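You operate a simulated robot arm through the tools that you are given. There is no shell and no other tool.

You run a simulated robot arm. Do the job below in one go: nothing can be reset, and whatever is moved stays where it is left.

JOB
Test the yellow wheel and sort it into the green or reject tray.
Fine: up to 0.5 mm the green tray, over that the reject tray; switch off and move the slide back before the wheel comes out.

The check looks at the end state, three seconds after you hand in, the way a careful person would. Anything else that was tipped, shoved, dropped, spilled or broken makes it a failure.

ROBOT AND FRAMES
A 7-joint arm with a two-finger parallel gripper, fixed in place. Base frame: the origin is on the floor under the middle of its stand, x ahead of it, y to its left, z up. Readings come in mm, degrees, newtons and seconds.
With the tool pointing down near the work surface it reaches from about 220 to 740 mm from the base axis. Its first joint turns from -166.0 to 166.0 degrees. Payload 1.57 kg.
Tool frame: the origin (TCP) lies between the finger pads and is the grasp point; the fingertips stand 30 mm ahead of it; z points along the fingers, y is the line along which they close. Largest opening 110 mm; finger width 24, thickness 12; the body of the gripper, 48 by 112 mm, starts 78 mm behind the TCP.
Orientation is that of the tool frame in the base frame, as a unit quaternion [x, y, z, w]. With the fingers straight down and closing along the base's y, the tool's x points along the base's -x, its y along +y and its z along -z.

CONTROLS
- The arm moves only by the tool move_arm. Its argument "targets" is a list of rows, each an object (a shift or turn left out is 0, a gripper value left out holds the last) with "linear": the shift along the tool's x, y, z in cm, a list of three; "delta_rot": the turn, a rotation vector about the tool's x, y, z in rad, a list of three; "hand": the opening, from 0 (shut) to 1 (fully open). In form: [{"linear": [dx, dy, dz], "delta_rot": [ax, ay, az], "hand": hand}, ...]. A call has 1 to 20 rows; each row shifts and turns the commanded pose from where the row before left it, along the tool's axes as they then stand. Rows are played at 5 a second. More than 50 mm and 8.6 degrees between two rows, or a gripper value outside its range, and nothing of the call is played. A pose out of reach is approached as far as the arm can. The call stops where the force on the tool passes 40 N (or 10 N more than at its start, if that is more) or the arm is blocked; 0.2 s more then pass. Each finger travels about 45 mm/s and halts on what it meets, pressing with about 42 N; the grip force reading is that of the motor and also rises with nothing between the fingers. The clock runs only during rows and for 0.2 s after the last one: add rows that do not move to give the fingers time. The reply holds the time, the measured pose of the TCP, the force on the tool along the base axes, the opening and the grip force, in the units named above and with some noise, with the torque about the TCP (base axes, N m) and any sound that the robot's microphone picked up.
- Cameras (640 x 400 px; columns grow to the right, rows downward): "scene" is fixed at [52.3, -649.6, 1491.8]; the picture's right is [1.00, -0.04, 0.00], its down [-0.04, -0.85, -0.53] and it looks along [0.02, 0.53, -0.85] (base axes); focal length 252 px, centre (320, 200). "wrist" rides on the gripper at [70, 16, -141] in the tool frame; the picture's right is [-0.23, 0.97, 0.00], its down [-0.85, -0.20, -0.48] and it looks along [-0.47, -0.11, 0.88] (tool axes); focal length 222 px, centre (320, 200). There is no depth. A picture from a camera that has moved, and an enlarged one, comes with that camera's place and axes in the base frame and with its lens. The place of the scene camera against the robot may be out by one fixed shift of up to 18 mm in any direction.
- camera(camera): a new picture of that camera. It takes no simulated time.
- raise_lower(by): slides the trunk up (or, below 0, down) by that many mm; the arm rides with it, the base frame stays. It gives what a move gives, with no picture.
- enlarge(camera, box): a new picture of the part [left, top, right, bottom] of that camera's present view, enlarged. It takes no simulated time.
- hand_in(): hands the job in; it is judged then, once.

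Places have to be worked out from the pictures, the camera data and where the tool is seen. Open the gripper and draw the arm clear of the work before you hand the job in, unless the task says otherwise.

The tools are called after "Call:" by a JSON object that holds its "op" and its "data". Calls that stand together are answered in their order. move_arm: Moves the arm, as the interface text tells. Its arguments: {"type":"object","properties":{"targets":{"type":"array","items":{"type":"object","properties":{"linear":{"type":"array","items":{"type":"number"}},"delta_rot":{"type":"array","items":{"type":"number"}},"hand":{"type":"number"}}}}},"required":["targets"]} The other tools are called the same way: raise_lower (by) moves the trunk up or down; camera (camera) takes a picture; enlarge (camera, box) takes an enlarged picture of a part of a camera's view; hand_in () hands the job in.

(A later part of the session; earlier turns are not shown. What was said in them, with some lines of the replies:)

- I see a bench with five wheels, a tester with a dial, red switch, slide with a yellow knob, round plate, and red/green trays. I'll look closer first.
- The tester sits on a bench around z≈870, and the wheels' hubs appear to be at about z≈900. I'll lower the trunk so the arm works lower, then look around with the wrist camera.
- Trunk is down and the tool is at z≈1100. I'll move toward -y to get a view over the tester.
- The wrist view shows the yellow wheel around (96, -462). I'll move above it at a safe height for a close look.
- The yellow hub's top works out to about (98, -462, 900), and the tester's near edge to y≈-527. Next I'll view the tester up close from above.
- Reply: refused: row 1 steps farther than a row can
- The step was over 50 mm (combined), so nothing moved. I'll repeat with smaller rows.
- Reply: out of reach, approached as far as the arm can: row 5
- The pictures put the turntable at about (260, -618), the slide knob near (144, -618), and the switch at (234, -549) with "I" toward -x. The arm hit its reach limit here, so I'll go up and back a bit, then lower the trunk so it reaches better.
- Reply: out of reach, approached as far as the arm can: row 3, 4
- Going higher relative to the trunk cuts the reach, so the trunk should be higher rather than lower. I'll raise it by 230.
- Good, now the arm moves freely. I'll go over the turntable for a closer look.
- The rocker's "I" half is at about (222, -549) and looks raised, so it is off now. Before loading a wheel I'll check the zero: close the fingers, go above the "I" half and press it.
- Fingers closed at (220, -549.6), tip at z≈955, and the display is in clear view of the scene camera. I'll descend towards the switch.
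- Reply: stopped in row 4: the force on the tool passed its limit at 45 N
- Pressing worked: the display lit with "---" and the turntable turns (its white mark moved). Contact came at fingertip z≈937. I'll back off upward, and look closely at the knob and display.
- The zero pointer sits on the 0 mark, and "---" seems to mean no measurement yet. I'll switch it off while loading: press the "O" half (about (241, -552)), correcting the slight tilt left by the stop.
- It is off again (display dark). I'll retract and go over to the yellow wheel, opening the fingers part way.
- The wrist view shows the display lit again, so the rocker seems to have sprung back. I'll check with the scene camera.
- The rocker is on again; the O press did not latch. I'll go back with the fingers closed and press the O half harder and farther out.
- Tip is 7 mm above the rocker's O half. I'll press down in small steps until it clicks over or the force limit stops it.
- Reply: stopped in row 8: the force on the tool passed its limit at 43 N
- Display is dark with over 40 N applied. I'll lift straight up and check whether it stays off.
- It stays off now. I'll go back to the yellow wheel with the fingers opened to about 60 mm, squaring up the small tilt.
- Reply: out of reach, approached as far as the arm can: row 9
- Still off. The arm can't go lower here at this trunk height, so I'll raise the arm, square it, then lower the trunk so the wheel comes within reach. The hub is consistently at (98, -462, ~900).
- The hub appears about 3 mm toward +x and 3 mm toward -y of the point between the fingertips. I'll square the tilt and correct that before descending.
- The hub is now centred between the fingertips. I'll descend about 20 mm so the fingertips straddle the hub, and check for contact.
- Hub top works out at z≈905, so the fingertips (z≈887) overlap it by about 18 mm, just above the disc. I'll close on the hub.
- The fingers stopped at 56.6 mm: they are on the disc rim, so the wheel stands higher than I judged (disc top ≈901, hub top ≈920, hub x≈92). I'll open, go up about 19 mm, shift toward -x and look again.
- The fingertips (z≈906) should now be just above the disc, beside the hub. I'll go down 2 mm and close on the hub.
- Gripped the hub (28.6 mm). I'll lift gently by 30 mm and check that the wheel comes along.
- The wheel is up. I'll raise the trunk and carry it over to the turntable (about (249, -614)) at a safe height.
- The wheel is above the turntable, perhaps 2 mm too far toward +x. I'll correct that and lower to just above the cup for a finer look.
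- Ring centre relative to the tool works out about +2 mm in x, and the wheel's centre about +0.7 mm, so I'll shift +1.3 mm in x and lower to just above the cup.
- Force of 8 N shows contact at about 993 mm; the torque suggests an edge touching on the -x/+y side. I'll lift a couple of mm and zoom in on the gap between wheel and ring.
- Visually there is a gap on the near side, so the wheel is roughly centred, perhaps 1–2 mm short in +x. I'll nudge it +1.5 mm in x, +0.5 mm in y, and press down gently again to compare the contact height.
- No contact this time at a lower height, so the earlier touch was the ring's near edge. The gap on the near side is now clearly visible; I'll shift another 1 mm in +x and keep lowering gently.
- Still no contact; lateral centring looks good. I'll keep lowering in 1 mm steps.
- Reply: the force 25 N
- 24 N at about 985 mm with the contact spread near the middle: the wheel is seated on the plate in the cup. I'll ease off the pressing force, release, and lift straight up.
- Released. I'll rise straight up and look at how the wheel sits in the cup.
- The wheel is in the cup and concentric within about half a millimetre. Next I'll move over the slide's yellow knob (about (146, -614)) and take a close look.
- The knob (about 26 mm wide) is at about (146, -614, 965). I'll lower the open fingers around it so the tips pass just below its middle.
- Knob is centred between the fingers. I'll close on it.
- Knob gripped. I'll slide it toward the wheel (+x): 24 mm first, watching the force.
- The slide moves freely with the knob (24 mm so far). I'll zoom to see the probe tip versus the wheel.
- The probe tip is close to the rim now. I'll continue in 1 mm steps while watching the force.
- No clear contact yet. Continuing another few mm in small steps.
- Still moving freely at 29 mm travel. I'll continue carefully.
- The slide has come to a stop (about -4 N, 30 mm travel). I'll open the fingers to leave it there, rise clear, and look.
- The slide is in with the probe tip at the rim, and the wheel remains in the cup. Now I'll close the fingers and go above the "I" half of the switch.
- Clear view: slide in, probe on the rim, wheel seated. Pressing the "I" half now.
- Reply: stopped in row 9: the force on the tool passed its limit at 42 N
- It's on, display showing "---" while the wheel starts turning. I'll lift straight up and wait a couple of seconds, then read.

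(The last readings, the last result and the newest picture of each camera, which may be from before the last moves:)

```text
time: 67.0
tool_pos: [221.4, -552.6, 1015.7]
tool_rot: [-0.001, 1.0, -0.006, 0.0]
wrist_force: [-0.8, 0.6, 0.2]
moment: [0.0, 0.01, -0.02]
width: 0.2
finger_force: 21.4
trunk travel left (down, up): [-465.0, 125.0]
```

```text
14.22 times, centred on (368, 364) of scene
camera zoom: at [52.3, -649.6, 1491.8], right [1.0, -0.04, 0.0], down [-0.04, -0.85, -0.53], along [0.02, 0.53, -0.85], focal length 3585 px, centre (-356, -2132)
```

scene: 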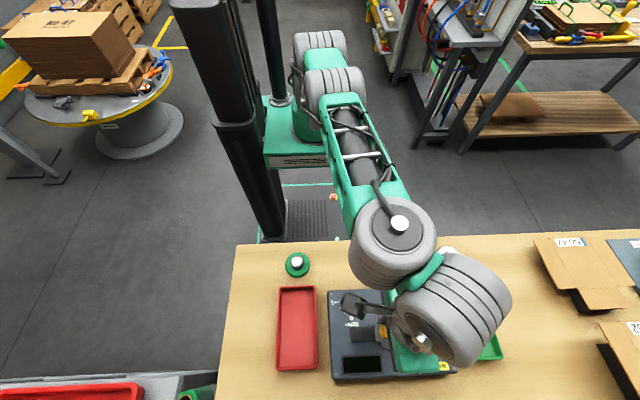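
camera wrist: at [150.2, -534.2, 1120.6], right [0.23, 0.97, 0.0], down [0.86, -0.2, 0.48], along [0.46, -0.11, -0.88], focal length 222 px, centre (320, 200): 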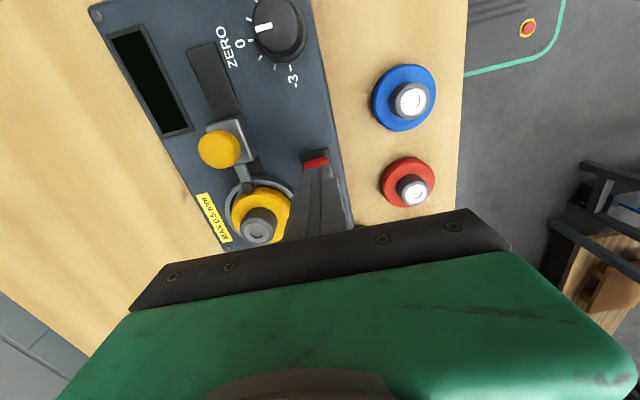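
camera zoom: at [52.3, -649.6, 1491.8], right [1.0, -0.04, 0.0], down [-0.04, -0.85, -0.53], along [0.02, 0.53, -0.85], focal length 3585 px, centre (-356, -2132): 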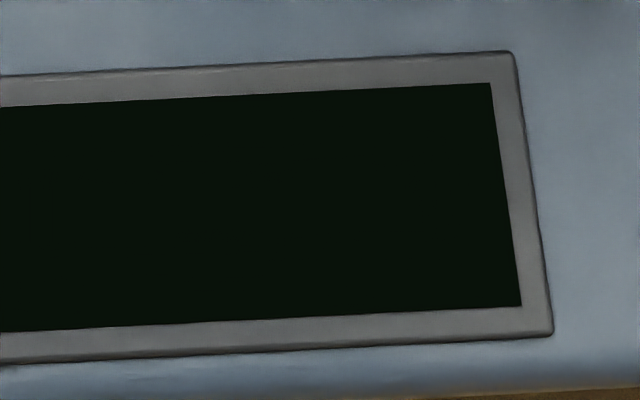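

The display went dark again when I released: the press had not latched. I'll press closer to the outer end of the "I" half (x≈211) for more leverage, squaring the tilt.

Call:
{"op": "move_arm", "data": {"targets": [{"linear": [1.0, 0.1, 0], "delta_rot": [-0.012, 0, 0]}, {"linear": [0, 0, 2]}, {"linear": [0, 0, 1.5]}, {"linear": [0, 0, 0.7]}, {"linear": [0, 0, 0.2]}, {"linear": [0, 0, 0.2]}, {"linear": [0, 0, 0.2]}, {"linear": [0, 0, 0.2]}, {"linear": [0, 0, 0.2]}, {"linear": [0, 0, 0.2]}, {"linear": [0, 0, 0.2]}, {"linear": [0, 0, 0.2]}, {"linear": [0, 0, 0.2]}, {"linear": [0, 0, 0.2]}]}}

Call:
{"op": "enlarge", "data": {"camera": "scene", "box": [320, 280, 460, 385]}}

Call:
{"op": "enlarge", "data": {"camera": "wrist", "box": [260, 120, 380, 220]}}

```text
time: 69.5
tool_pos: [211.2, -553.0, 966.3]
tool_rot: [0.0, 1.0, -0.007, 0.001]
wrist_force: [-0.7, 3.4, 12.2]
moment: [0.06, -0.14, 0.17]
width: 0.0
finger_force: 21.1
trunk travel left (down, up): [-465.0, 125.0]
stopped in row 12: the force on the tool passed its limit at 42 N (the readings are from after the stop); the commanded pose is now the measured one
```

```text
3.81 times, centred on (390, 332) of scene
camera zoom: at [52.3, -649.6, 1491.8], right [1.0, -0.04, 0.0], down [-0.04, -0.85, -0.53], along [0.02, 0.53, -0.85], focal length 960 px, centre (53, -305)
```

zoom: 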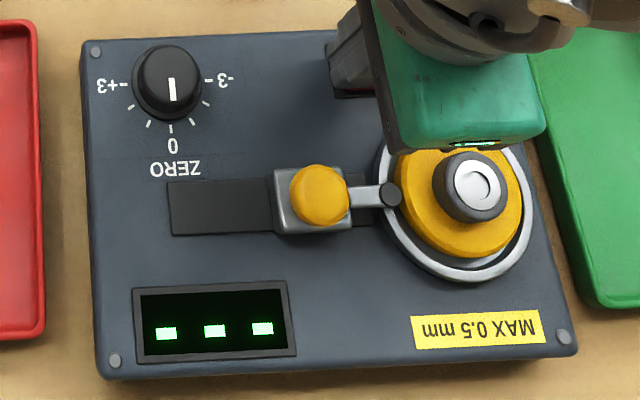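

```text
4.00 times, centred on (320, 170) of wrist
camera zoom: at [140.3, -534.1, 1106.5], right [0.23, 0.97, -0.01], down [0.85, -0.19, 0.48], along [0.47, -0.12, -0.87], focal length 888 px, centre (320, 320)
```

zoom: 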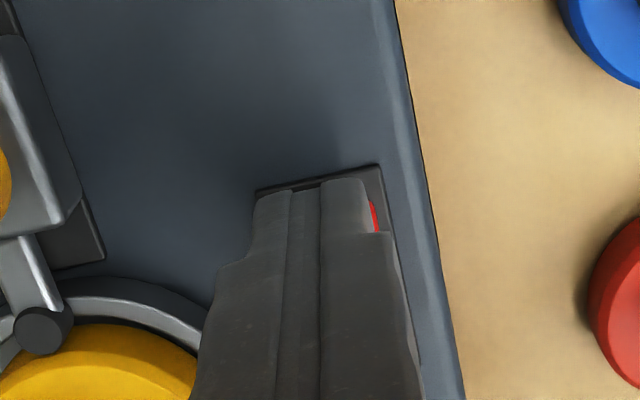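

On again while pressed, now with more leverage. Lifting straight up to check that it latches.

Call:
{"op": "move_arm", "data": {"targets": [{"linear": [0, 0, -0.5]}, {"linear": [0, 0, -1.5]}, {"linear": [0, 0, -3]}, {"linear": [0, 0, 0]}, {"linear": [0, 0, 0]}]}}

Call:
{"op": "enlarge", "data": {"camera": "scene", "box": [320, 280, 460, 385]}}

```text
time: 70.7
tool_pos: [211.5, -553.8, 1013.7]
tool_rot: [0.0, 1.0, -0.005, 0.001]
wrist_force: [0.3, 0.4, 0.1]
moment: [0.0, -0.02, 0.0]
width: 0.0
finger_force: 21.3
trunk travel left (down, up): [-465.0, 125.0]
```

```text
3.81 times, centred on (390, 332) of scene
camera zoom: at [52.3, -649.6, 1491.8], right [1.0, -0.04, 0.0], down [-0.04, -0.85, -0.53], along [0.02, 0.53, -0.85], focal length 960 px, centre (53, -305)
```

zoom: 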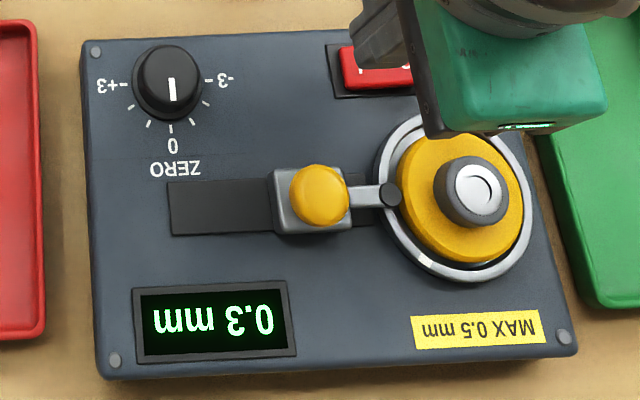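

It latched and the (upside-down) display seems to read "0.3 mm". I'll zoom in and wait a little to see that it is stable.

Call:
{"op": "enlarge", "data": {"camera": "scene", "box": [345, 345, 395, 382]}}

Call:
{"op": "move_arm", "data": {"targets": [{"linear": [0, 0, 0], "delta_rot": [-0.01, 0, 0]}, {"linear": [0, 0, 0]}, {"linear": [0, 0, 0]}, {"linear": [0, 0, 0]}, {"linear": [0, 0, 0]}, {"linear": [0, 0, 0]}, {"linear": [0, 0, 0]}, {"linear": [0, 0, 0]}, {"linear": [0, 0, 0]}, {"linear": [0, 0, 0]}, {"linear": [0, 0, 0]}, {"linear": [0, 0, 0]}, {"linear": [0, 0, 0]}, {"linear": [0, 0, 0]}, {"linear": [0, 0, 0]}]}}

Call:
{"op": "enlarge", "data": {"camera": "scene", "box": [345, 345, 395, 382]}}

Call:
{"op": "enlarge", "data": {"camera": "scene", "box": [320, 280, 460, 385]}}

```text
10.81 times, centred on (370, 364) of scene
camera zoom: at [52.3, -649.6, 1491.8], right [1.0, -0.04, 0.0], down [-0.04, -0.85, -0.53], along [0.02, 0.53, -0.85], focal length 2725 px, centre (-220, -1568)
```

zoom: 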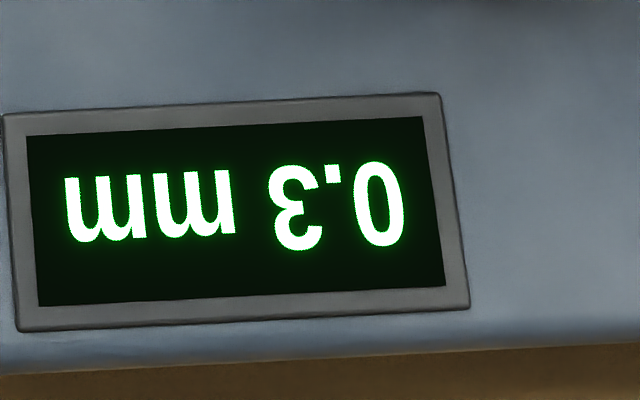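

```text
time: 73.9
tool_pos: [210.5, -553.0, 1013.6]
tool_rot: [0.0, 1.0, 0.001, 0.001]
wrist_force: [0.3, -0.7, 0.2]
moment: [0.02, 0.0, 0.0]
width: 0.0
finger_force: 20.8
trunk travel left (down, up): [-465.0, 125.0]
```

```text
10.81 times, centred on (370, 364) of scene
camera zoom: at [52.3, -649.6, 1491.8], right [1.0, -0.04, 0.0], down [-0.04, -0.85, -0.53], along [0.02, 0.53, -0.85], focal length 2725 px, centre (-220, -1568)
```

zoom: 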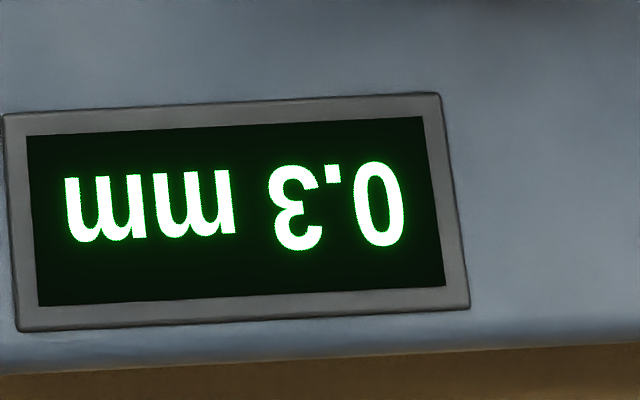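

```text
3.81 times, centred on (390, 332) of scene
camera zoom: at [52.3, -649.6, 1491.8], right [1.0, -0.04, 0.0], down [-0.04, -0.85, -0.53], along [0.02, 0.53, -0.85], focal length 960 px, centre (53, -305)
```

zoom: 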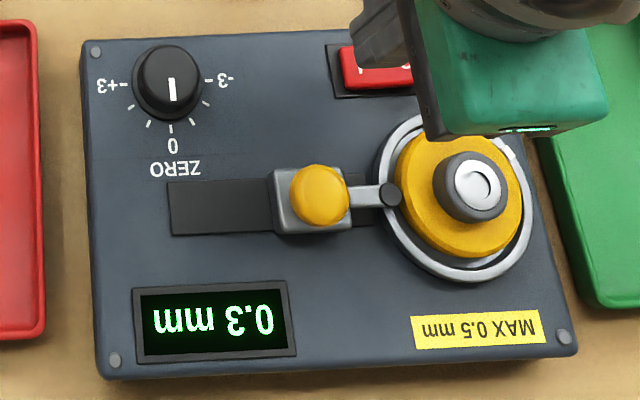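

The reading is a steady 0.3 mm with the zero pointer on 0: under 0.5 mm, so the green tray. Now switch off by pressing the outer end of the "O" half (x≈249).

Call:
{"op": "move_arm", "data": {"targets": [{"linear": [-1.9, 0.1, 0]}, {"linear": [-1.9, 0.1, 0]}, {"linear": [0, 0, 2]}, {"linear": [0, 0, 1.5]}, {"linear": [0, 0, 0.6]}, {"linear": [0, 0, 0.2]}, {"linear": [0, 0, 0.2]}, {"linear": [0, 0, 0.2]}, {"linear": [0, 0, 0.2]}, {"linear": [0, 0, 0.2]}, {"linear": [0, 0, 0.2]}, {"linear": [0, 0, 0.2]}, {"linear": [0, 0, 0.2]}, {"linear": [0, 0, 0.2]}, {"linear": [0, 0, 0.2]}]}}

Call:
{"op": "enlarge", "data": {"camera": "scene", "box": [320, 280, 460, 385]}}

```text
time: 76.6
tool_pos: [250.6, -551.6, 966.1]
tool_rot: [-0.002, 1.0, -0.008, 0.003]
wrist_force: [2.0, 2.2, 12.2]
moment: [0.11, 0.04, 0.09]
width: 0.0
finger_force: 21.3
trunk travel left (down, up): [-465.0, 125.0]
stopped in row 13: the force on the tool passed its limit at 43 N (the readings are from after the stop); the commanded pose is now the measured one
```

```text
3.81 times, centred on (390, 332) of scene
camera zoom: at [52.3, -649.6, 1491.8], right [1.0, -0.04, 0.0], down [-0.04, -0.85, -0.53], along [0.02, 0.53, -0.85], focal length 960 px, centre (53, -305)
```

zoom: 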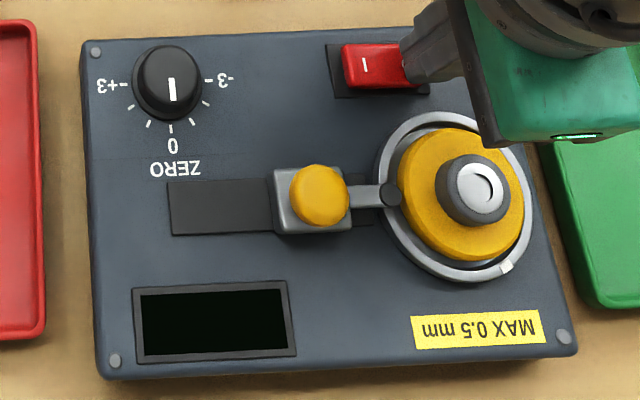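

Display dark while pressed. I'll lift straight up and verify that it stays off.

Call:
{"op": "move_arm", "data": {"targets": [{"linear": [0, 0, -0.5]}, {"linear": [0, 0, -1.5]}, {"linear": [0, 0, -3]}, {"linear": [0, 0, -1]}, {"linear": [0, 0, 0]}, {"linear": [0, 0, 0]}, {"linear": [0, 0, 0]}]}}

Call:
{"op": "enlarge", "data": {"camera": "scene", "box": [320, 280, 460, 385]}}

```text
time: 78.2
tool_pos: [249.9, -552.5, 1024.3]
tool_rot: [-0.001, 1.0, -0.005, 0.003]
wrist_force: [0.3, -0.6, 0.4]
moment: [-0.02, 0.0, -0.02]
width: 0.0
finger_force: 21.2
trunk travel left (down, up): [-465.0, 125.0]
```

```text
3.81 times, centred on (390, 332) of scene
camera zoom: at [52.3, -649.6, 1491.8], right [1.0, -0.04, 0.0], down [-0.04, -0.85, -0.53], along [0.02, 0.53, -0.85], focal length 960 px, centre (53, -305)
```

zoom: 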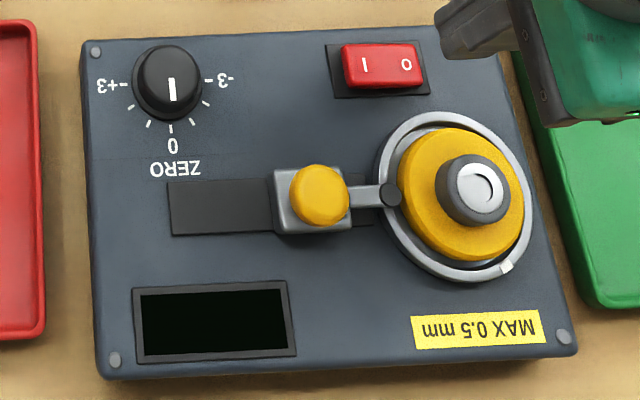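

It stays off and the turntable mark is still. I'll return to the slide knob (x≈176) with open fingers.

Call:
{"op": "move_arm", "data": {"targets": [{"linear": [0, 0, -2], "delta_rot": [-0.01, 0.006, 0.002], "hand": 0.6}, {"linear": [2.5, -2, 0], "hand": 0.6}, {"linear": [2.5, -2.2, 0], "hand": 0.6}, {"linear": [2.4, -2, 0], "hand": 0.6}, {"linear": [0, 0, 2], "hand": 0.6}, {"linear": [0, 0, 0], "hand": 0.6}, {"linear": [0, 0, 0], "hand": 0.6}]}}

Call:
{"op": "enlarge", "data": {"camera": "wrist", "box": [240, 130, 400, 250]}}

```text
time: 79.8
tool_pos: [175.5, -613.6, 1024.7]
tool_rot: [0.0, 1.0, 0.001, -0.001]
wrist_force: [-0.6, 0.0, -0.1]
moment: [0.01, 0.0, 0.01]
width: 65.8
finger_force: 0.1
trunk travel left (down, up): [-465.0, 125.0]
```

```text
3.33 times, centred on (320, 190) of wrist
camera zoom: at [105.1, -596.3, 1164.2], right [0.23, 0.97, 0.0], down [0.86, -0.2, 0.48], along [0.46, -0.11, -0.88], focal length 740 px, centre (320, 233)
```

zoom: 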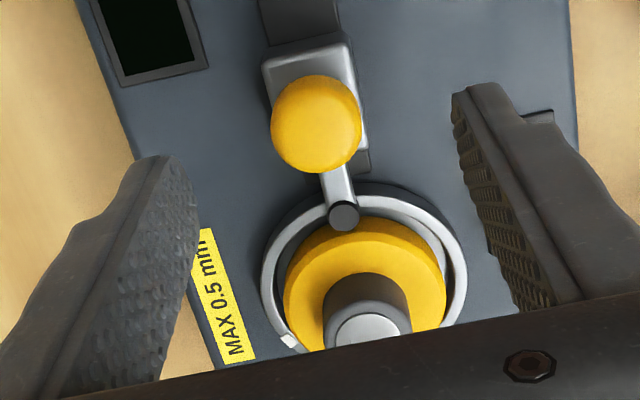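

Knob is at about (175.8, -614.2). I'll align and lower around it, then close.

Call:
{"op": "move_arm", "data": {"targets": [{"linear": [-0.05, -0.1, 1]}, {"linear": [0, 0, 1]}, {"linear": [0, 0, 1]}, {"linear": [0, 0, 0.5]}, {"linear": [0, 0, 0.3]}, {"linear": [0, 0, 0]}, {"hand": 0.1}, {"hand": 0.1}, {"hand": 0.1}, {"hand": 0.1}, {"hand": 0.1}, {"hand": 0.1}]}}

Call:
{"op": "enlarge", "data": {"camera": "wrist", "box": [240, 130, 400, 250]}}

```text
time: 82.4
tool_pos: [175.8, -615.0, 986.6]
tool_rot: [0.001, 1.0, 0.0, -0.001]
wrist_force: [0.8, -3.5, 0.3]
moment: [-0.4, -0.12, -0.01]
width: 25.2
finger_force: 36.3
trunk travel left (down, up): [-465.0, 125.0]
```

```text
3.33 times, centred on (320, 190) of wrist
camera zoom: at [105.8, -597.8, 1126.9], right [0.23, 0.97, 0.0], down [0.86, -0.2, 0.48], along [0.46, -0.11, -0.88], focal length 740 px, centre (320, 233)
```

zoom: 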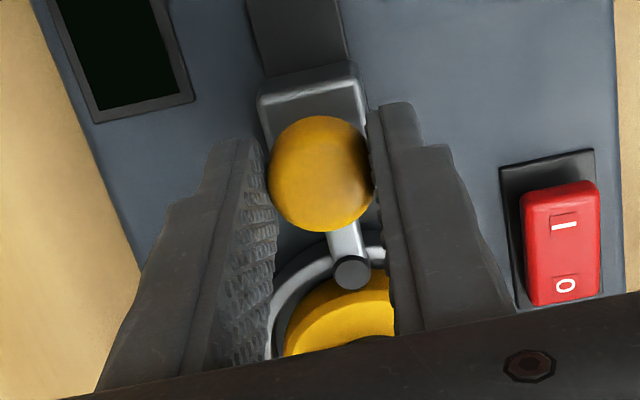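

Gripped the knob. Pulling the slide back 30 mm to where it started (x≈146).

Call:
{"op": "move_arm", "data": {"targets": [{"linear": [0.3, 0, 0]}, {"linear": [0.5, 0, 0]}, {"linear": [0.5, 0, 0]}, {"linear": [0.5, 0, 0]}, {"linear": [0.5, 0, 0]}, {"linear": [0.4, 0, 0]}, {"linear": [0.3, 0, 0]}, {"linear": [0, 0, 0]}]}}

Call:
{"op": "enlarge", "data": {"camera": "wrist", "box": [240, 130, 400, 250]}}

Call:
{"op": "enlarge", "data": {"camera": "scene", "box": [320, 280, 460, 385]}}

```text
time: 84.2
tool_pos: [144.3, -614.9, 986.4]
tool_rot: [0.0, 1.0, 0.0, -0.001]
wrist_force: [2.5, -2.1, 0.0]
moment: [-0.37, -0.04, -0.02]
width: 25.3
finger_force: 37.0
trunk travel left (down, up): [-465.0, 125.0]
```

```text
3.33 times, centred on (320, 190) of wrist
camera zoom: at [75.9, -597.9, 1126.9], right [0.23, 0.97, 0.0], down [0.86, -0.2, 0.48], along [0.46, -0.11, -0.88], focal length 740 px, centre (320, 233)
```

zoom: 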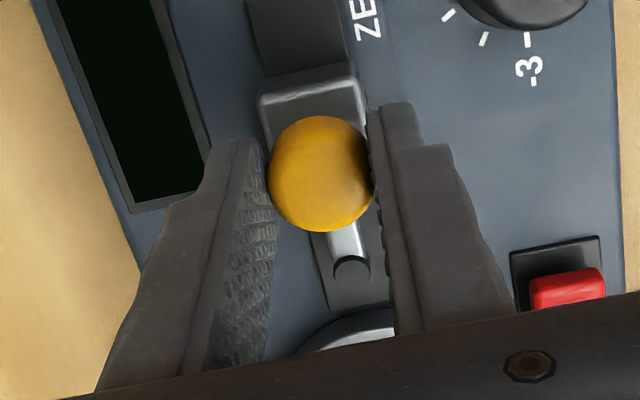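

```text
3.81 times, centred on (390, 332) of scene
camera zoom: at [52.3, -649.6, 1491.8], right [1.0, -0.04, 0.0], down [-0.04, -0.85, -0.53], along [0.02, 0.53, -0.85], focal length 960 px, centre (53, -305)
```

zoom: 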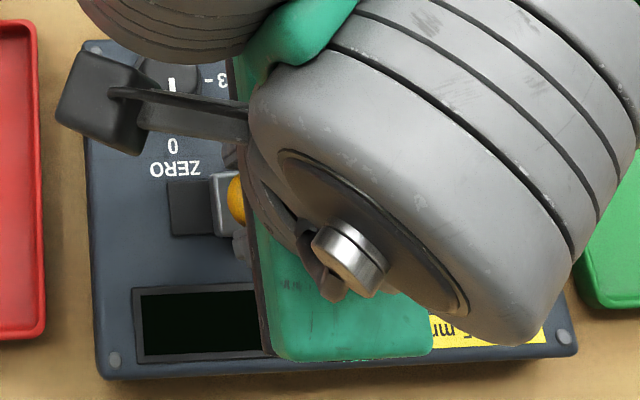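

The slide is back at its original place. I'll release it and rise clear.

Call:
{"op": "move_arm", "data": {"targets": [{"hand": 0.6}, {"hand": 0.6}, {"hand": 0.6}, {"hand": 0.6}, {"linear": [0, 0, -1], "hand": 0.6}, {"linear": [0, 0, -3], "hand": 0.6}, {"linear": [0, 0, -2], "hand": 0.6}, {"linear": [-3, 0, 0], "hand": 0.6}, {"linear": [-3.5, 0, 0], "hand": 0.6}, {"linear": [-3.5, 0, 0], "hand": 0.6}, {"linear": [0, 0, 0], "hand": 0.6}]}}

Call:
{"op": "enlarge", "data": {"camera": "wrist", "box": [240, 110, 400, 230]}}

Call:
{"op": "enlarge", "data": {"camera": "scene", "box": [320, 260, 480, 385]}}

```text
time: 86.6
tool_pos: [245.1, -615.4, 1045.6]
tool_rot: [0.001, 1.0, 0.0, -0.001]
wrist_force: [-0.6, 0.7, 0.3]
moment: [-0.02, 0.02, -0.02]
width: 65.8
finger_force: 0.0
trunk travel left (down, up): [-465.0, 125.0]
```

```text
3.33 times, centred on (320, 170) of wrist
camera zoom: at [176.4, -597.8, 1186.7], right [0.23, 0.97, 0.0], down [0.86, -0.2, 0.48], along [0.46, -0.11, -0.88], focal length 740 px, centre (320, 300)
```

zoom: 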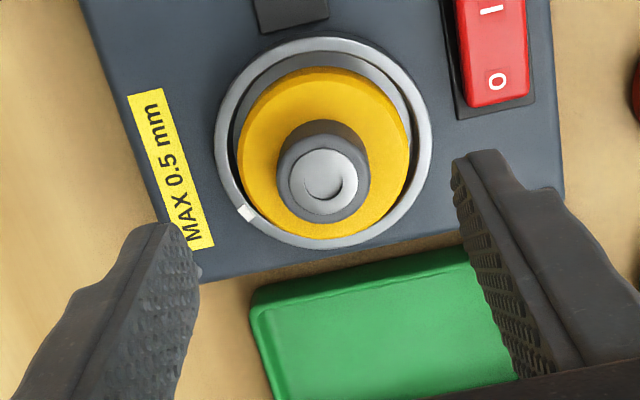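

```text
3.20 times, centred on (400, 322) of scene
camera zoom: at [52.3, -649.6, 1491.8], right [1.0, -0.04, 0.0], down [-0.04, -0.85, -0.53], along [0.02, 0.53, -0.85], focal length 807 px, centre (64, -192)
```

zoom: 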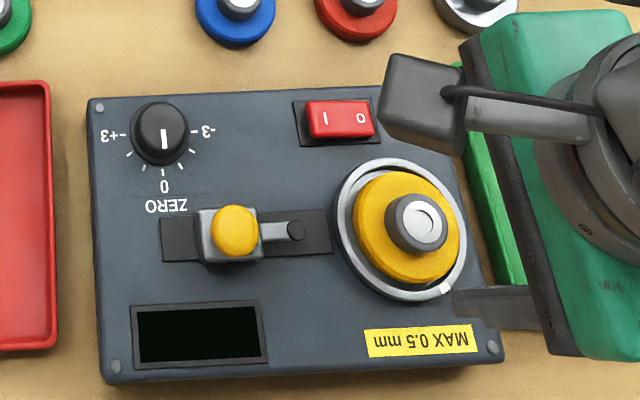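

Slide back, power off, wheel still seated with hub at about (252, -615). I'll align over the hub and descend with the fingers at about 50 mm.

Call:
{"op": "move_arm", "data": {"targets": [{"linear": [-0.5, -0.08, 1], "hand": 0.45}, {"linear": [0, 0, 1.5], "hand": 0.45}, {"linear": [0, 0, 1.2], "hand": 0.45}, {"linear": [0, 0, 0], "hand": 0.45}]}}

Call:
{"op": "enlarge", "data": {"camera": "wrist", "box": [240, 130, 400, 250]}}

```text
time: 87.6
tool_pos: [250.7, -615.8, 1009.0]
tool_rot: [0.001, 1.0, 0.001, -0.002]
wrist_force: [-1.0, -0.4, 0.3]
moment: [-0.02, -0.01, -0.01]
width: 49.5
finger_force: 0.0
trunk travel left (down, up): [-465.0, 125.0]
```

```text
3.33 times, centred on (320, 190) of wrist
camera zoom: at [181.0, -599.0, 1149.5], right [0.23, 0.97, 0.0], down [0.86, -0.2, 0.48], along [0.47, -0.11, -0.88], focal length 740 px, centre (320, 233)
```

zoom: 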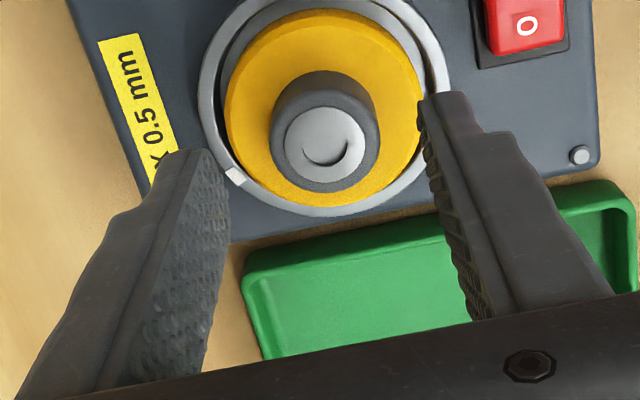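

Hub at about (252.4, -614.6). Small alignment and a gentle descent to the gripping height of 984.

Call:
{"op": "move_arm", "data": {"targets": [{"linear": [-0.12, 0.04, 0.8]}, {"linear": [0, 0, 0.8]}, {"linear": [0, 0, 0.5]}, {"linear": [0, 0, 0.4]}, {"linear": [0, 0, 0]}]}}

Call:
{"op": "enlarge", "data": {"camera": "wrist", "box": [240, 130, 400, 250]}}

```text
time: 88.8
tool_pos: [253.0, -615.7, 984.5]
tool_rot: [0.001, 1.0, 0.0, -0.002]
wrist_force: [-0.3, 0.2, -0.1]
moment: [0.02, -0.03, -0.02]
width: 49.6
finger_force: 0.0
trunk travel left (down, up): [-465.0, 125.0]
```

```text
3.33 times, centred on (320, 190) of wrist
camera zoom: at [181.6, -598.2, 1124.9], right [0.23, 0.97, 0.0], down [0.86, -0.2, 0.48], along [0.46, -0.11, -0.88], focal length 740 px, centre (320, 233)
```

zoom: 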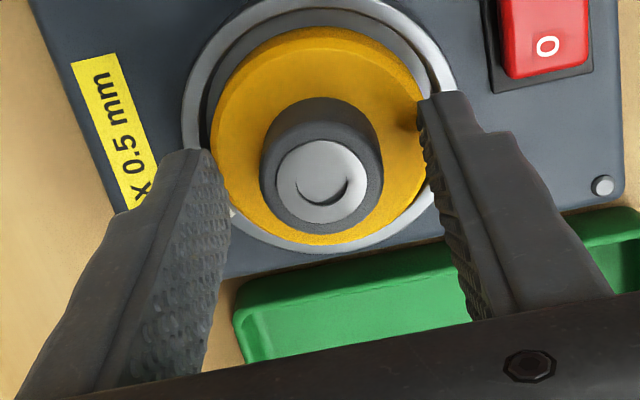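

Fingers straddle the hub above the disc. Closing.

Call:
{"op": "move_arm", "data": {"targets": [{"hand": 0.1}, {"hand": 0.1}, {"hand": 0.1}, {"hand": 0.1}, {"hand": 0.1}, {"linear": [0, 0, -0.5], "hand": 0.1}, {"linear": [0, 0, -1], "hand": 0.1}, {"linear": [0, 0, -1.5], "hand": 0.1}, {"linear": [0, 0, -2], "hand": 0.1}, {"linear": [0, 0, -1], "hand": 0.1}, {"hand": 0.1}]}}

Call:
{"op": "camera", "data": {"camera": "wrist"}}

Call:
{"op": "enlarge", "data": {"camera": "scene", "box": [380, 270, 520, 375]}}

```text
time: 91.2
tool_pos: [251.2, -615.9, 1044.6]
tool_rot: [0.001, 1.0, 0.0, -0.002]
wrist_force: [0.0, -0.7, -1.7]
moment: [0.01, -0.01, -0.03]
width: 29.0
finger_force: 38.3
trunk travel left (down, up): [-465.0, 125.0]
```

```text
taken
camera wrist: at [182.0, -597.8, 1184.9], right [0.23, 0.97, 0.0], down [0.86, -0.2, 0.48], along [0.46, -0.11, -0.88], focal length 222 px, centre (320, 200)
```

wrist: 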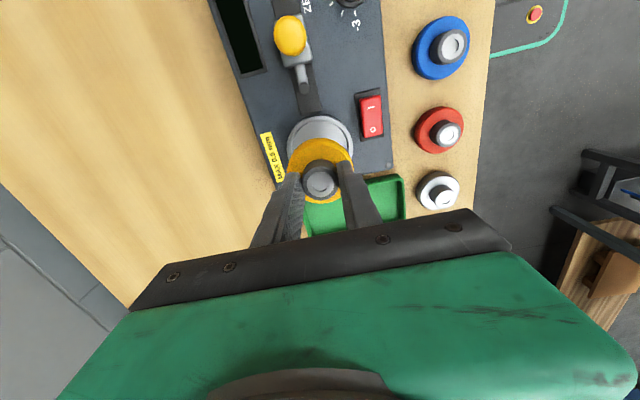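

```text
3.81 times, centred on (450, 322) of scene
camera zoom: at [52.3, -649.6, 1491.8], right [1.0, -0.04, 0.0], down [-0.04, -0.85, -0.53], along [0.02, 0.53, -0.85], focal length 960 px, centre (-175, -267)
```

zoom: 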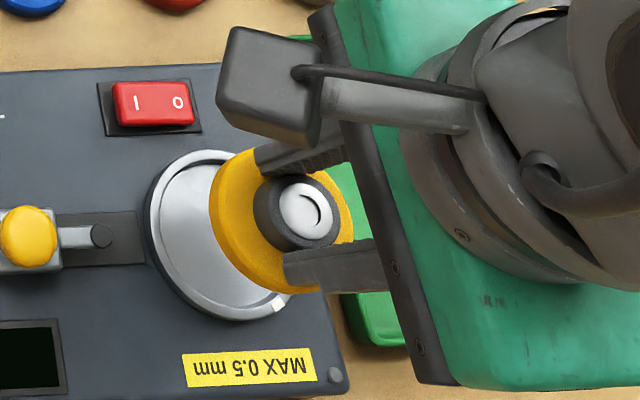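

The wheel is out and held. I'll carry it toward +x over the green tray (estimated centre (365, -588)) and look.

Call:
{"op": "move_arm", "data": {"targets": [{"linear": [-3, 0.5, 0]}, {"linear": [-3.5, 1, 0]}, {"linear": [-3, 1, 0]}, {"linear": [-1, 0.5, 0]}, {"linear": [0, 0, 0]}]}}

Call:
{"op": "camera", "data": {"camera": "wrist"}}

Call:
{"op": "enlarge", "data": {"camera": "scene", "box": [380, 260, 540, 380]}}

```text
time: 92.4
tool_pos: [355.8, -579.0, 1042.0]
tool_rot: [0.001, 1.0, 0.0, -0.001]
wrist_force: [0.9, -0.3, -1.4]
moment: [-0.02, 0.03, -0.02]
width: 29.0
finger_force: 38.4
out of reach, approached as far as the arm can: row 3
trunk travel left (down, up): [-465.0, 125.0]
```

```text
taken
camera wrist: at [285.1, -562.4, 1182.7], right [0.23, 0.97, 0.0], down [0.86, -0.2, 0.48], along [0.46, -0.11, -0.88], focal length 222 px, centre (320, 200)
```

wrist: 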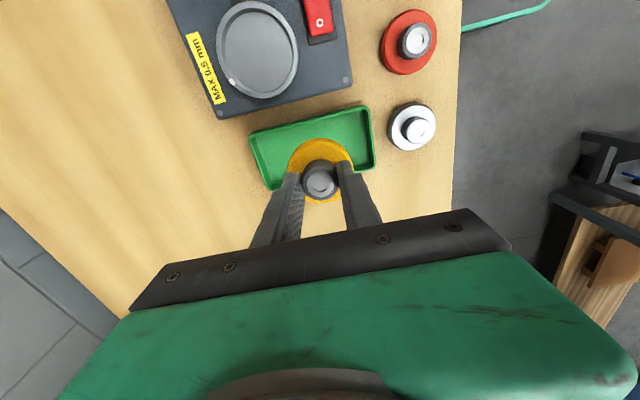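

```text
3.33 times, centred on (460, 320) of scene
camera zoom: at [52.3, -649.6, 1491.8], right [1.0, -0.04, 0.0], down [-0.04, -0.85, -0.53], along [0.02, 0.53, -0.85], focal length 840 px, centre (-147, -200)
```

zoom: 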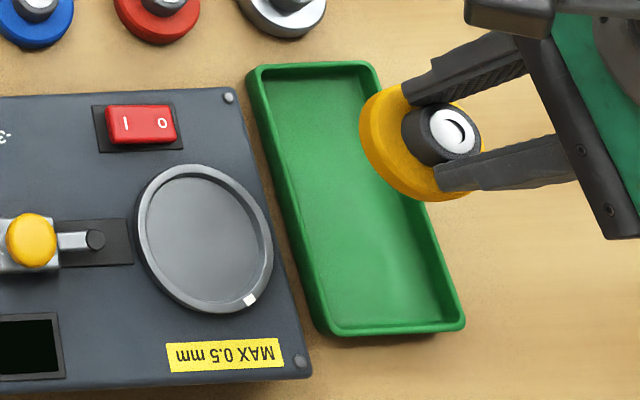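

The tray spans about x 325–410, y -661 to -514, so its middle is near (367, -587). I'll lower a bit (more reach there) and shift to x≈366, then look again.

Call:
{"op": "move_arm", "data": {"targets": [{"linear": [0, 0, 2]}, {"linear": [0, 0, 2]}, {"linear": [-1, -0.2, 1]}, {"linear": [0, 0, 1]}, {"linear": [0, 0, 0]}]}}

Call:
{"op": "camera", "data": {"camera": "wrist"}}

Call:
{"op": "enlarge", "data": {"camera": "scene", "box": [380, 260, 540, 380]}}

```text
time: 93.6
tool_pos: [366.2, -581.6, 982.3]
tool_rot: [0.0, 1.0, 0.0, 0.0]
wrist_force: [-0.4, 0.8, -0.6]
moment: [0.02, 0.02, 0.01]
width: 28.8
finger_force: 39.0
trunk travel left (down, up): [-465.0, 125.0]
```

```text
taken
camera wrist: at [294.9, -565.1, 1123.0], right [0.23, 0.97, 0.0], down [0.86, -0.2, 0.48], along [0.47, -0.11, -0.88], focal length 222 px, centre (320, 200)
```

wrist: 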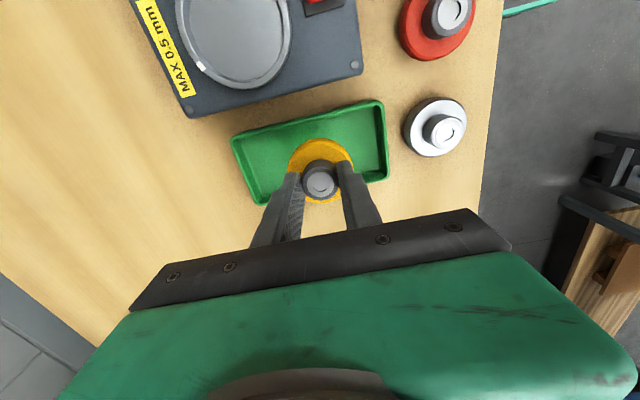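

```text
3.33 times, centred on (460, 320) of scene
camera zoom: at [52.3, -649.6, 1491.8], right [1.0, -0.04, 0.0], down [-0.04, -0.85, -0.53], along [0.02, 0.53, -0.85], focal length 840 px, centre (-147, -200)
```

zoom: 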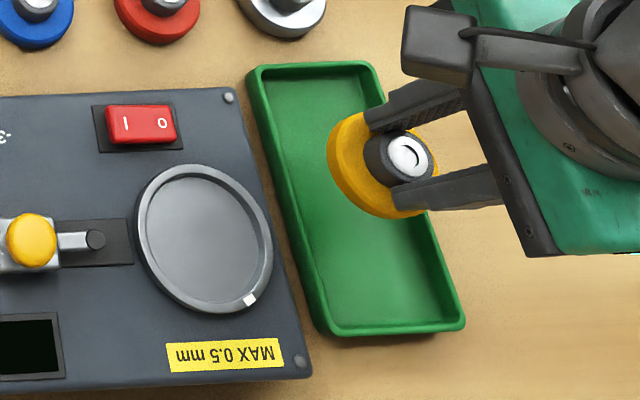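

The tray rim is at z≈900 and spans x 325–404, so the wheel is nearly centred. I'll lower it toward the tray floor.

Call:
{"op": "move_arm", "data": {"targets": [{"linear": [0.15, 0, 1]}, {"linear": [0, 0, 1]}, {"linear": [0, 0, 1]}, {"linear": [0, 0, 0.5]}, {"linear": [0, 0, 0]}]}}

Call:
{"op": "enlarge", "data": {"camera": "scene", "box": [400, 270, 520, 370]}}

Call:
{"op": "camera", "data": {"camera": "wrist"}}

```text
time: 94.8
tool_pos: [363.6, -580.9, 947.5]
tool_rot: [0.001, 1.0, 0.0, 0.0]
wrist_force: [0.6, 0.3, -1.6]
moment: [0.02, 0.04, 0.0]
width: 28.9
finger_force: 38.9
trunk travel left (down, up): [-465.0, 125.0]
```

```text
4.00 times, centred on (460, 320) of scene
camera zoom: at [52.3, -649.6, 1491.8], right [1.0, -0.04, 0.0], down [-0.04, -0.85, -0.53], along [0.02, 0.53, -0.85], focal length 1008 px, centre (-240, -280)
```

zoom: 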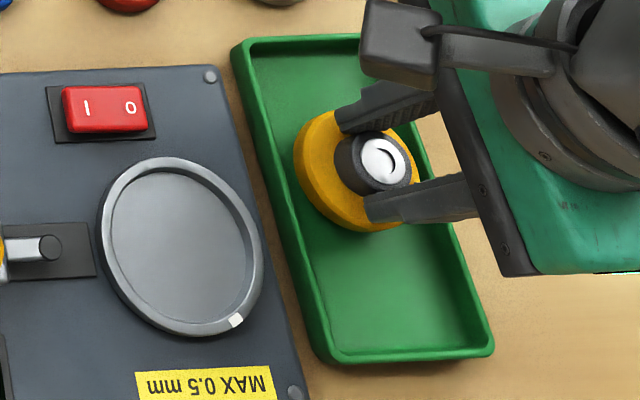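

```text
taken
camera wrist: at [293.2, -565.7, 1087.8], right [0.23, 0.97, 0.0], down [0.86, -0.2, 0.48], along [0.46, -0.11, -0.88], focal length 222 px, centre (320, 200)
```

wrist: 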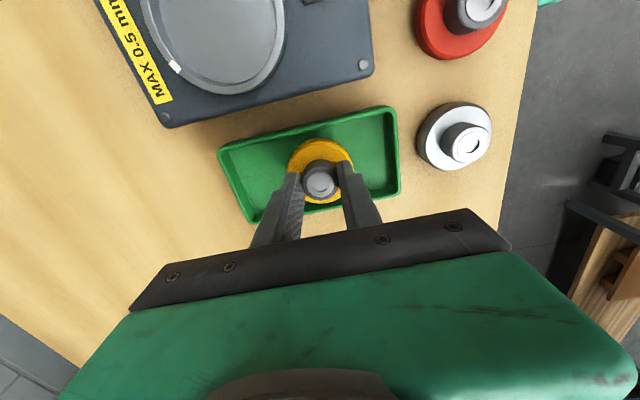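

Good view; the wheel is entering the tray. A quick zoom to check side clearances before going the rest of the way.

Call:
{"op": "enlarge", "data": {"camera": "wrist", "box": [240, 110, 410, 230]}}

Call:
{"op": "move_arm", "data": {"targets": [{"linear": [0, 0, 0.3]}, {"linear": [0, 0, 0.2]}, {"linear": [0, 0, 0.1]}, {"linear": [0, 0, 0]}]}}

Call:
{"op": "enlarge", "data": {"camera": "wrist", "box": [240, 110, 410, 230]}}

```text
3.33 times, centred on (325, 170) of wrist
camera zoom: at [293.2, -565.7, 1087.8], right [0.23, 0.97, 0.0], down [0.86, -0.2, 0.48], along [0.46, -0.11, -0.88], focal length 740 px, centre (303, 300)
```

zoom: 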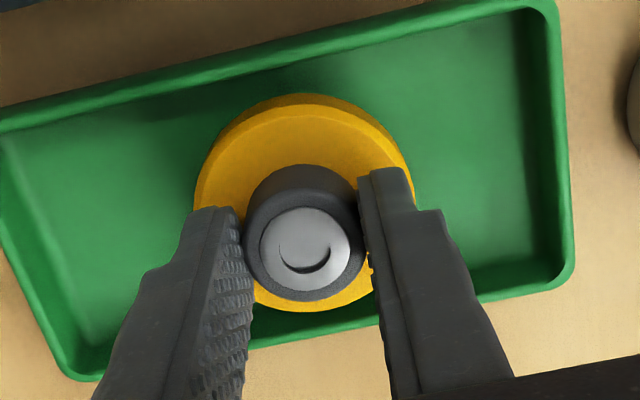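

```text
time: 95.8
tool_pos: [363.9, -582.0, 940.9]
tool_rot: [0.0, 1.0, 0.0, -0.001]
wrist_force: [0.1, 0.2, -0.8]
moment: [0.01, 0.0, 0.0]
width: 29.0
finger_force: 38.9
trunk travel left (down, up): [-465.0, 125.0]
```

```text
3.33 times, centred on (325, 170) of wrist
camera zoom: at [293.1, -565.8, 1081.7], right [0.23, 0.97, 0.0], down [0.86, -0.2, 0.48], along [0.46, -0.11, -0.88], focal length 740 px, centre (303, 300)
```

zoom: 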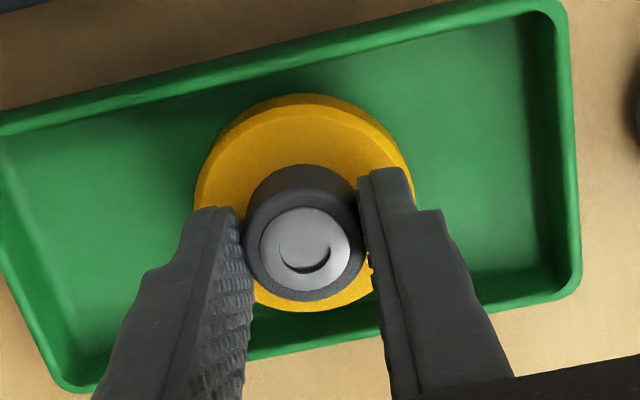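

The wheel is well inside the tray with clearance all around. I'll go down in 1 mm steps until it touches the floor.

Call:
{"op": "move_arm", "data": {"targets": [{"linear": [0, 0, 0.1]}, {"linear": [0, 0, 0.1]}, {"linear": [0, 0, 0.1]}, {"linear": [0, 0, 0.1]}, {"linear": [0, 0, 0]}]}}

```text
time: 97.0
tool_pos: [362.9, -581.3, 938.5]
tool_rot: [0.001, 1.0, 0.0, -0.001]
wrist_force: [0.5, 1.1, 2.4]
moment: [0.02, 0.0, -0.02]
width: 29.0
finger_force: 39.0
trunk travel left (down, up): [-465.0, 125.0]
```

First touch seems to be starting (Fz rising to +2.4 N). A further 1–2 mm to confirm.

Call:
{"op": "move_arm", "data": {"targets": [{"linear": [0, 0, 0.1]}, {"linear": [0, 0, 0.05]}, {"linear": [0, 0, 0]}]}}

```text
time: 97.8
tool_pos: [363.2, -582.5, 938.6]
tool_rot: [0.001, 1.0, -0.003, 0.0]
wrist_force: [0.5, -0.2, 12.1]
moment: [0.22, 0.04, 0.0]
width: 29.1
finger_force: 39.1
trunk travel left (down, up): [-465.0, 125.0]
```

The wheel is on the tray floor (12 N). I'll ease off slightly, open the fingers, and rise straight up.

Call:
{"op": "move_arm", "data": {"targets": [{"linear": [0, 0, -0.15]}, {"hand": 0.45}, {"hand": 0.45}, {"hand": 0.45}, {"hand": 0.45}, {"linear": [0, 0, -1], "hand": 0.45}, {"linear": [0, 0, -2], "hand": 0.45}, {"linear": [0, 0, -3], "hand": 0.45}, {"hand": 0.45}]}}

Call:
{"op": "camera", "data": {"camera": "wrist"}}

Call:
{"op": "enlarge", "data": {"camera": "scene", "box": [380, 260, 540, 380]}}

```text
time: 99.8
tool_pos: [361.8, -583.6, 997.1]
tool_rot: [0.0, 1.0, 0.001, 0.0]
wrist_force: [-0.3, 0.3, -0.4]
moment: [0.0, -0.03, 0.05]
width: 49.6
finger_force: 0.1
trunk travel left (down, up): [-465.0, 125.0]
```

```text
taken
camera wrist: at [292.1, -565.5, 1138.2], right [0.23, 0.97, 0.0], down [0.86, -0.2, 0.48], along [0.46, -0.11, -0.88], focal length 222 px, centre (320, 200)
```

wrist: 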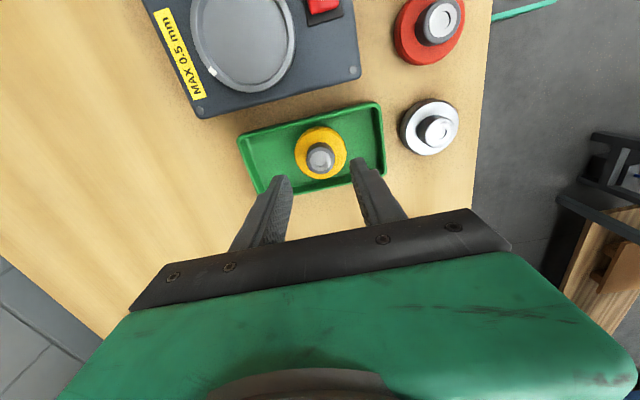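

```text
3.33 times, centred on (460, 320) of scene
camera zoom: at [52.3, -649.6, 1491.8], right [1.0, -0.04, 0.0], down [-0.04, -0.85, -0.53], along [0.02, 0.53, -0.85], focal length 840 px, centre (-147, -200)
```

zoom: 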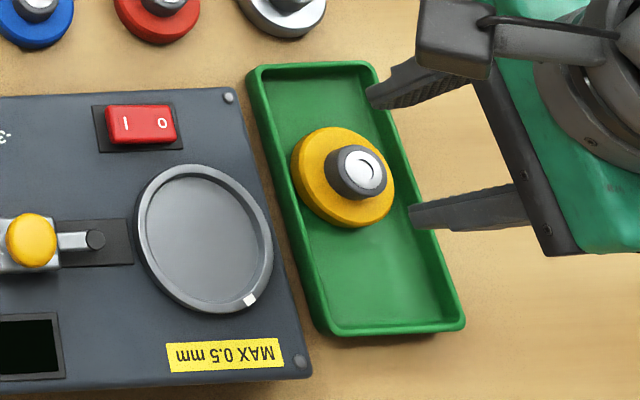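

The wheel lies flat in the green tray. I'll draw the arm up and back clear of the work.

Call:
{"op": "move_arm", "data": {"targets": [{"linear": [0, 0, -2], "hand": 1}, {"linear": [1, 1, -3], "hand": 1}, {"linear": [2, 2, -3], "hand": 1}, {"linear": [2, 3, -3], "hand": 1}, {"linear": [3, 3, -2], "hand": 1}, {"linear": [3, 3, -2], "hand": 1}, {"linear": [3, 2, -2], "hand": 1}, {"linear": [3, 2, -2], "hand": 1}, {"linear": [3, 0, -2], "hand": 1}, {"linear": [3, 0, 0], "hand": 1}, {"hand": 1}]}}

Call:
{"op": "camera", "data": {"camera": "scene"}}

Call:
{"op": "enlarge", "data": {"camera": "scene", "box": [220, 230, 520, 400]}}

```text
time: 102.2
tool_pos: [131.8, -422.5, 1208.9]
tool_rot: [0.001, 1.0, 0.0, 0.0]
wrist_force: [-0.3, -0.3, -0.1]
moment: [0.01, -0.01, -0.03]
width: 110.1
finger_force: 0.0
trunk travel left (down, up): [-465.0, 125.0]
```

```text
taken
```

scene: 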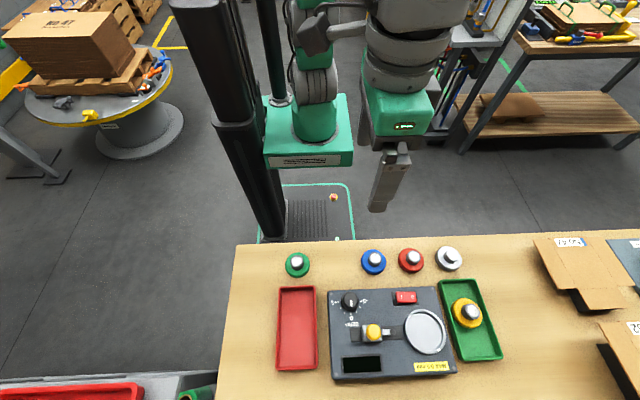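

```text
2.13 times, centred on (370, 315) of scene
camera zoom: at [52.3, -649.6, 1491.8], right [1.0, -0.04, 0.0], down [-0.04, -0.85, -0.53], along [0.02, 0.53, -0.85], focal length 538 px, centre (213, -45)
```

zoom: 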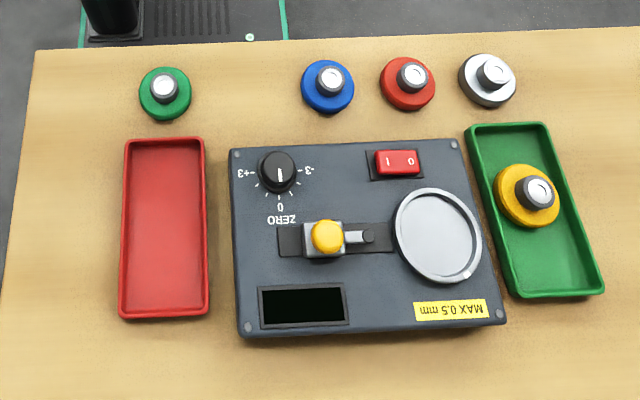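

The yellow wheel measured 0.3 mm and is in the green tray. The tester is off, the slide is back, everything else is where it was, and the arm is clear and open. Handing in.

Call:
{"op": "hand_in", "data": {}}

```text
The job is handed in.
```

The yellow wheel measured 0.3 mm, under the 0.5 mm limit, so I put it in the green tray. The reading held steady, and the ZERO pointer was on 0.

- **Order:** I switched the tester off and moved the slide back to its start position before lifting the wheel out. The final picture shows the display dark.
- **Switch:** it took more than one try to latch. On the first switch-off the tester came back on with the turntable empty, and on one switch-on it went off again. I pressed nearer the ends of the rocker and confirmed it stayed put both times.
- **Wheel handling:** I first gripped the wheel by its rim by mistake, which nudged it about a millimetre on the bench. It also brushed the turntable ring lightly before I centred it.
- **Everything else:** in the last picture the other four wheels, the trays and the tester look as they did at the start. The arm is clear with the gripper open.
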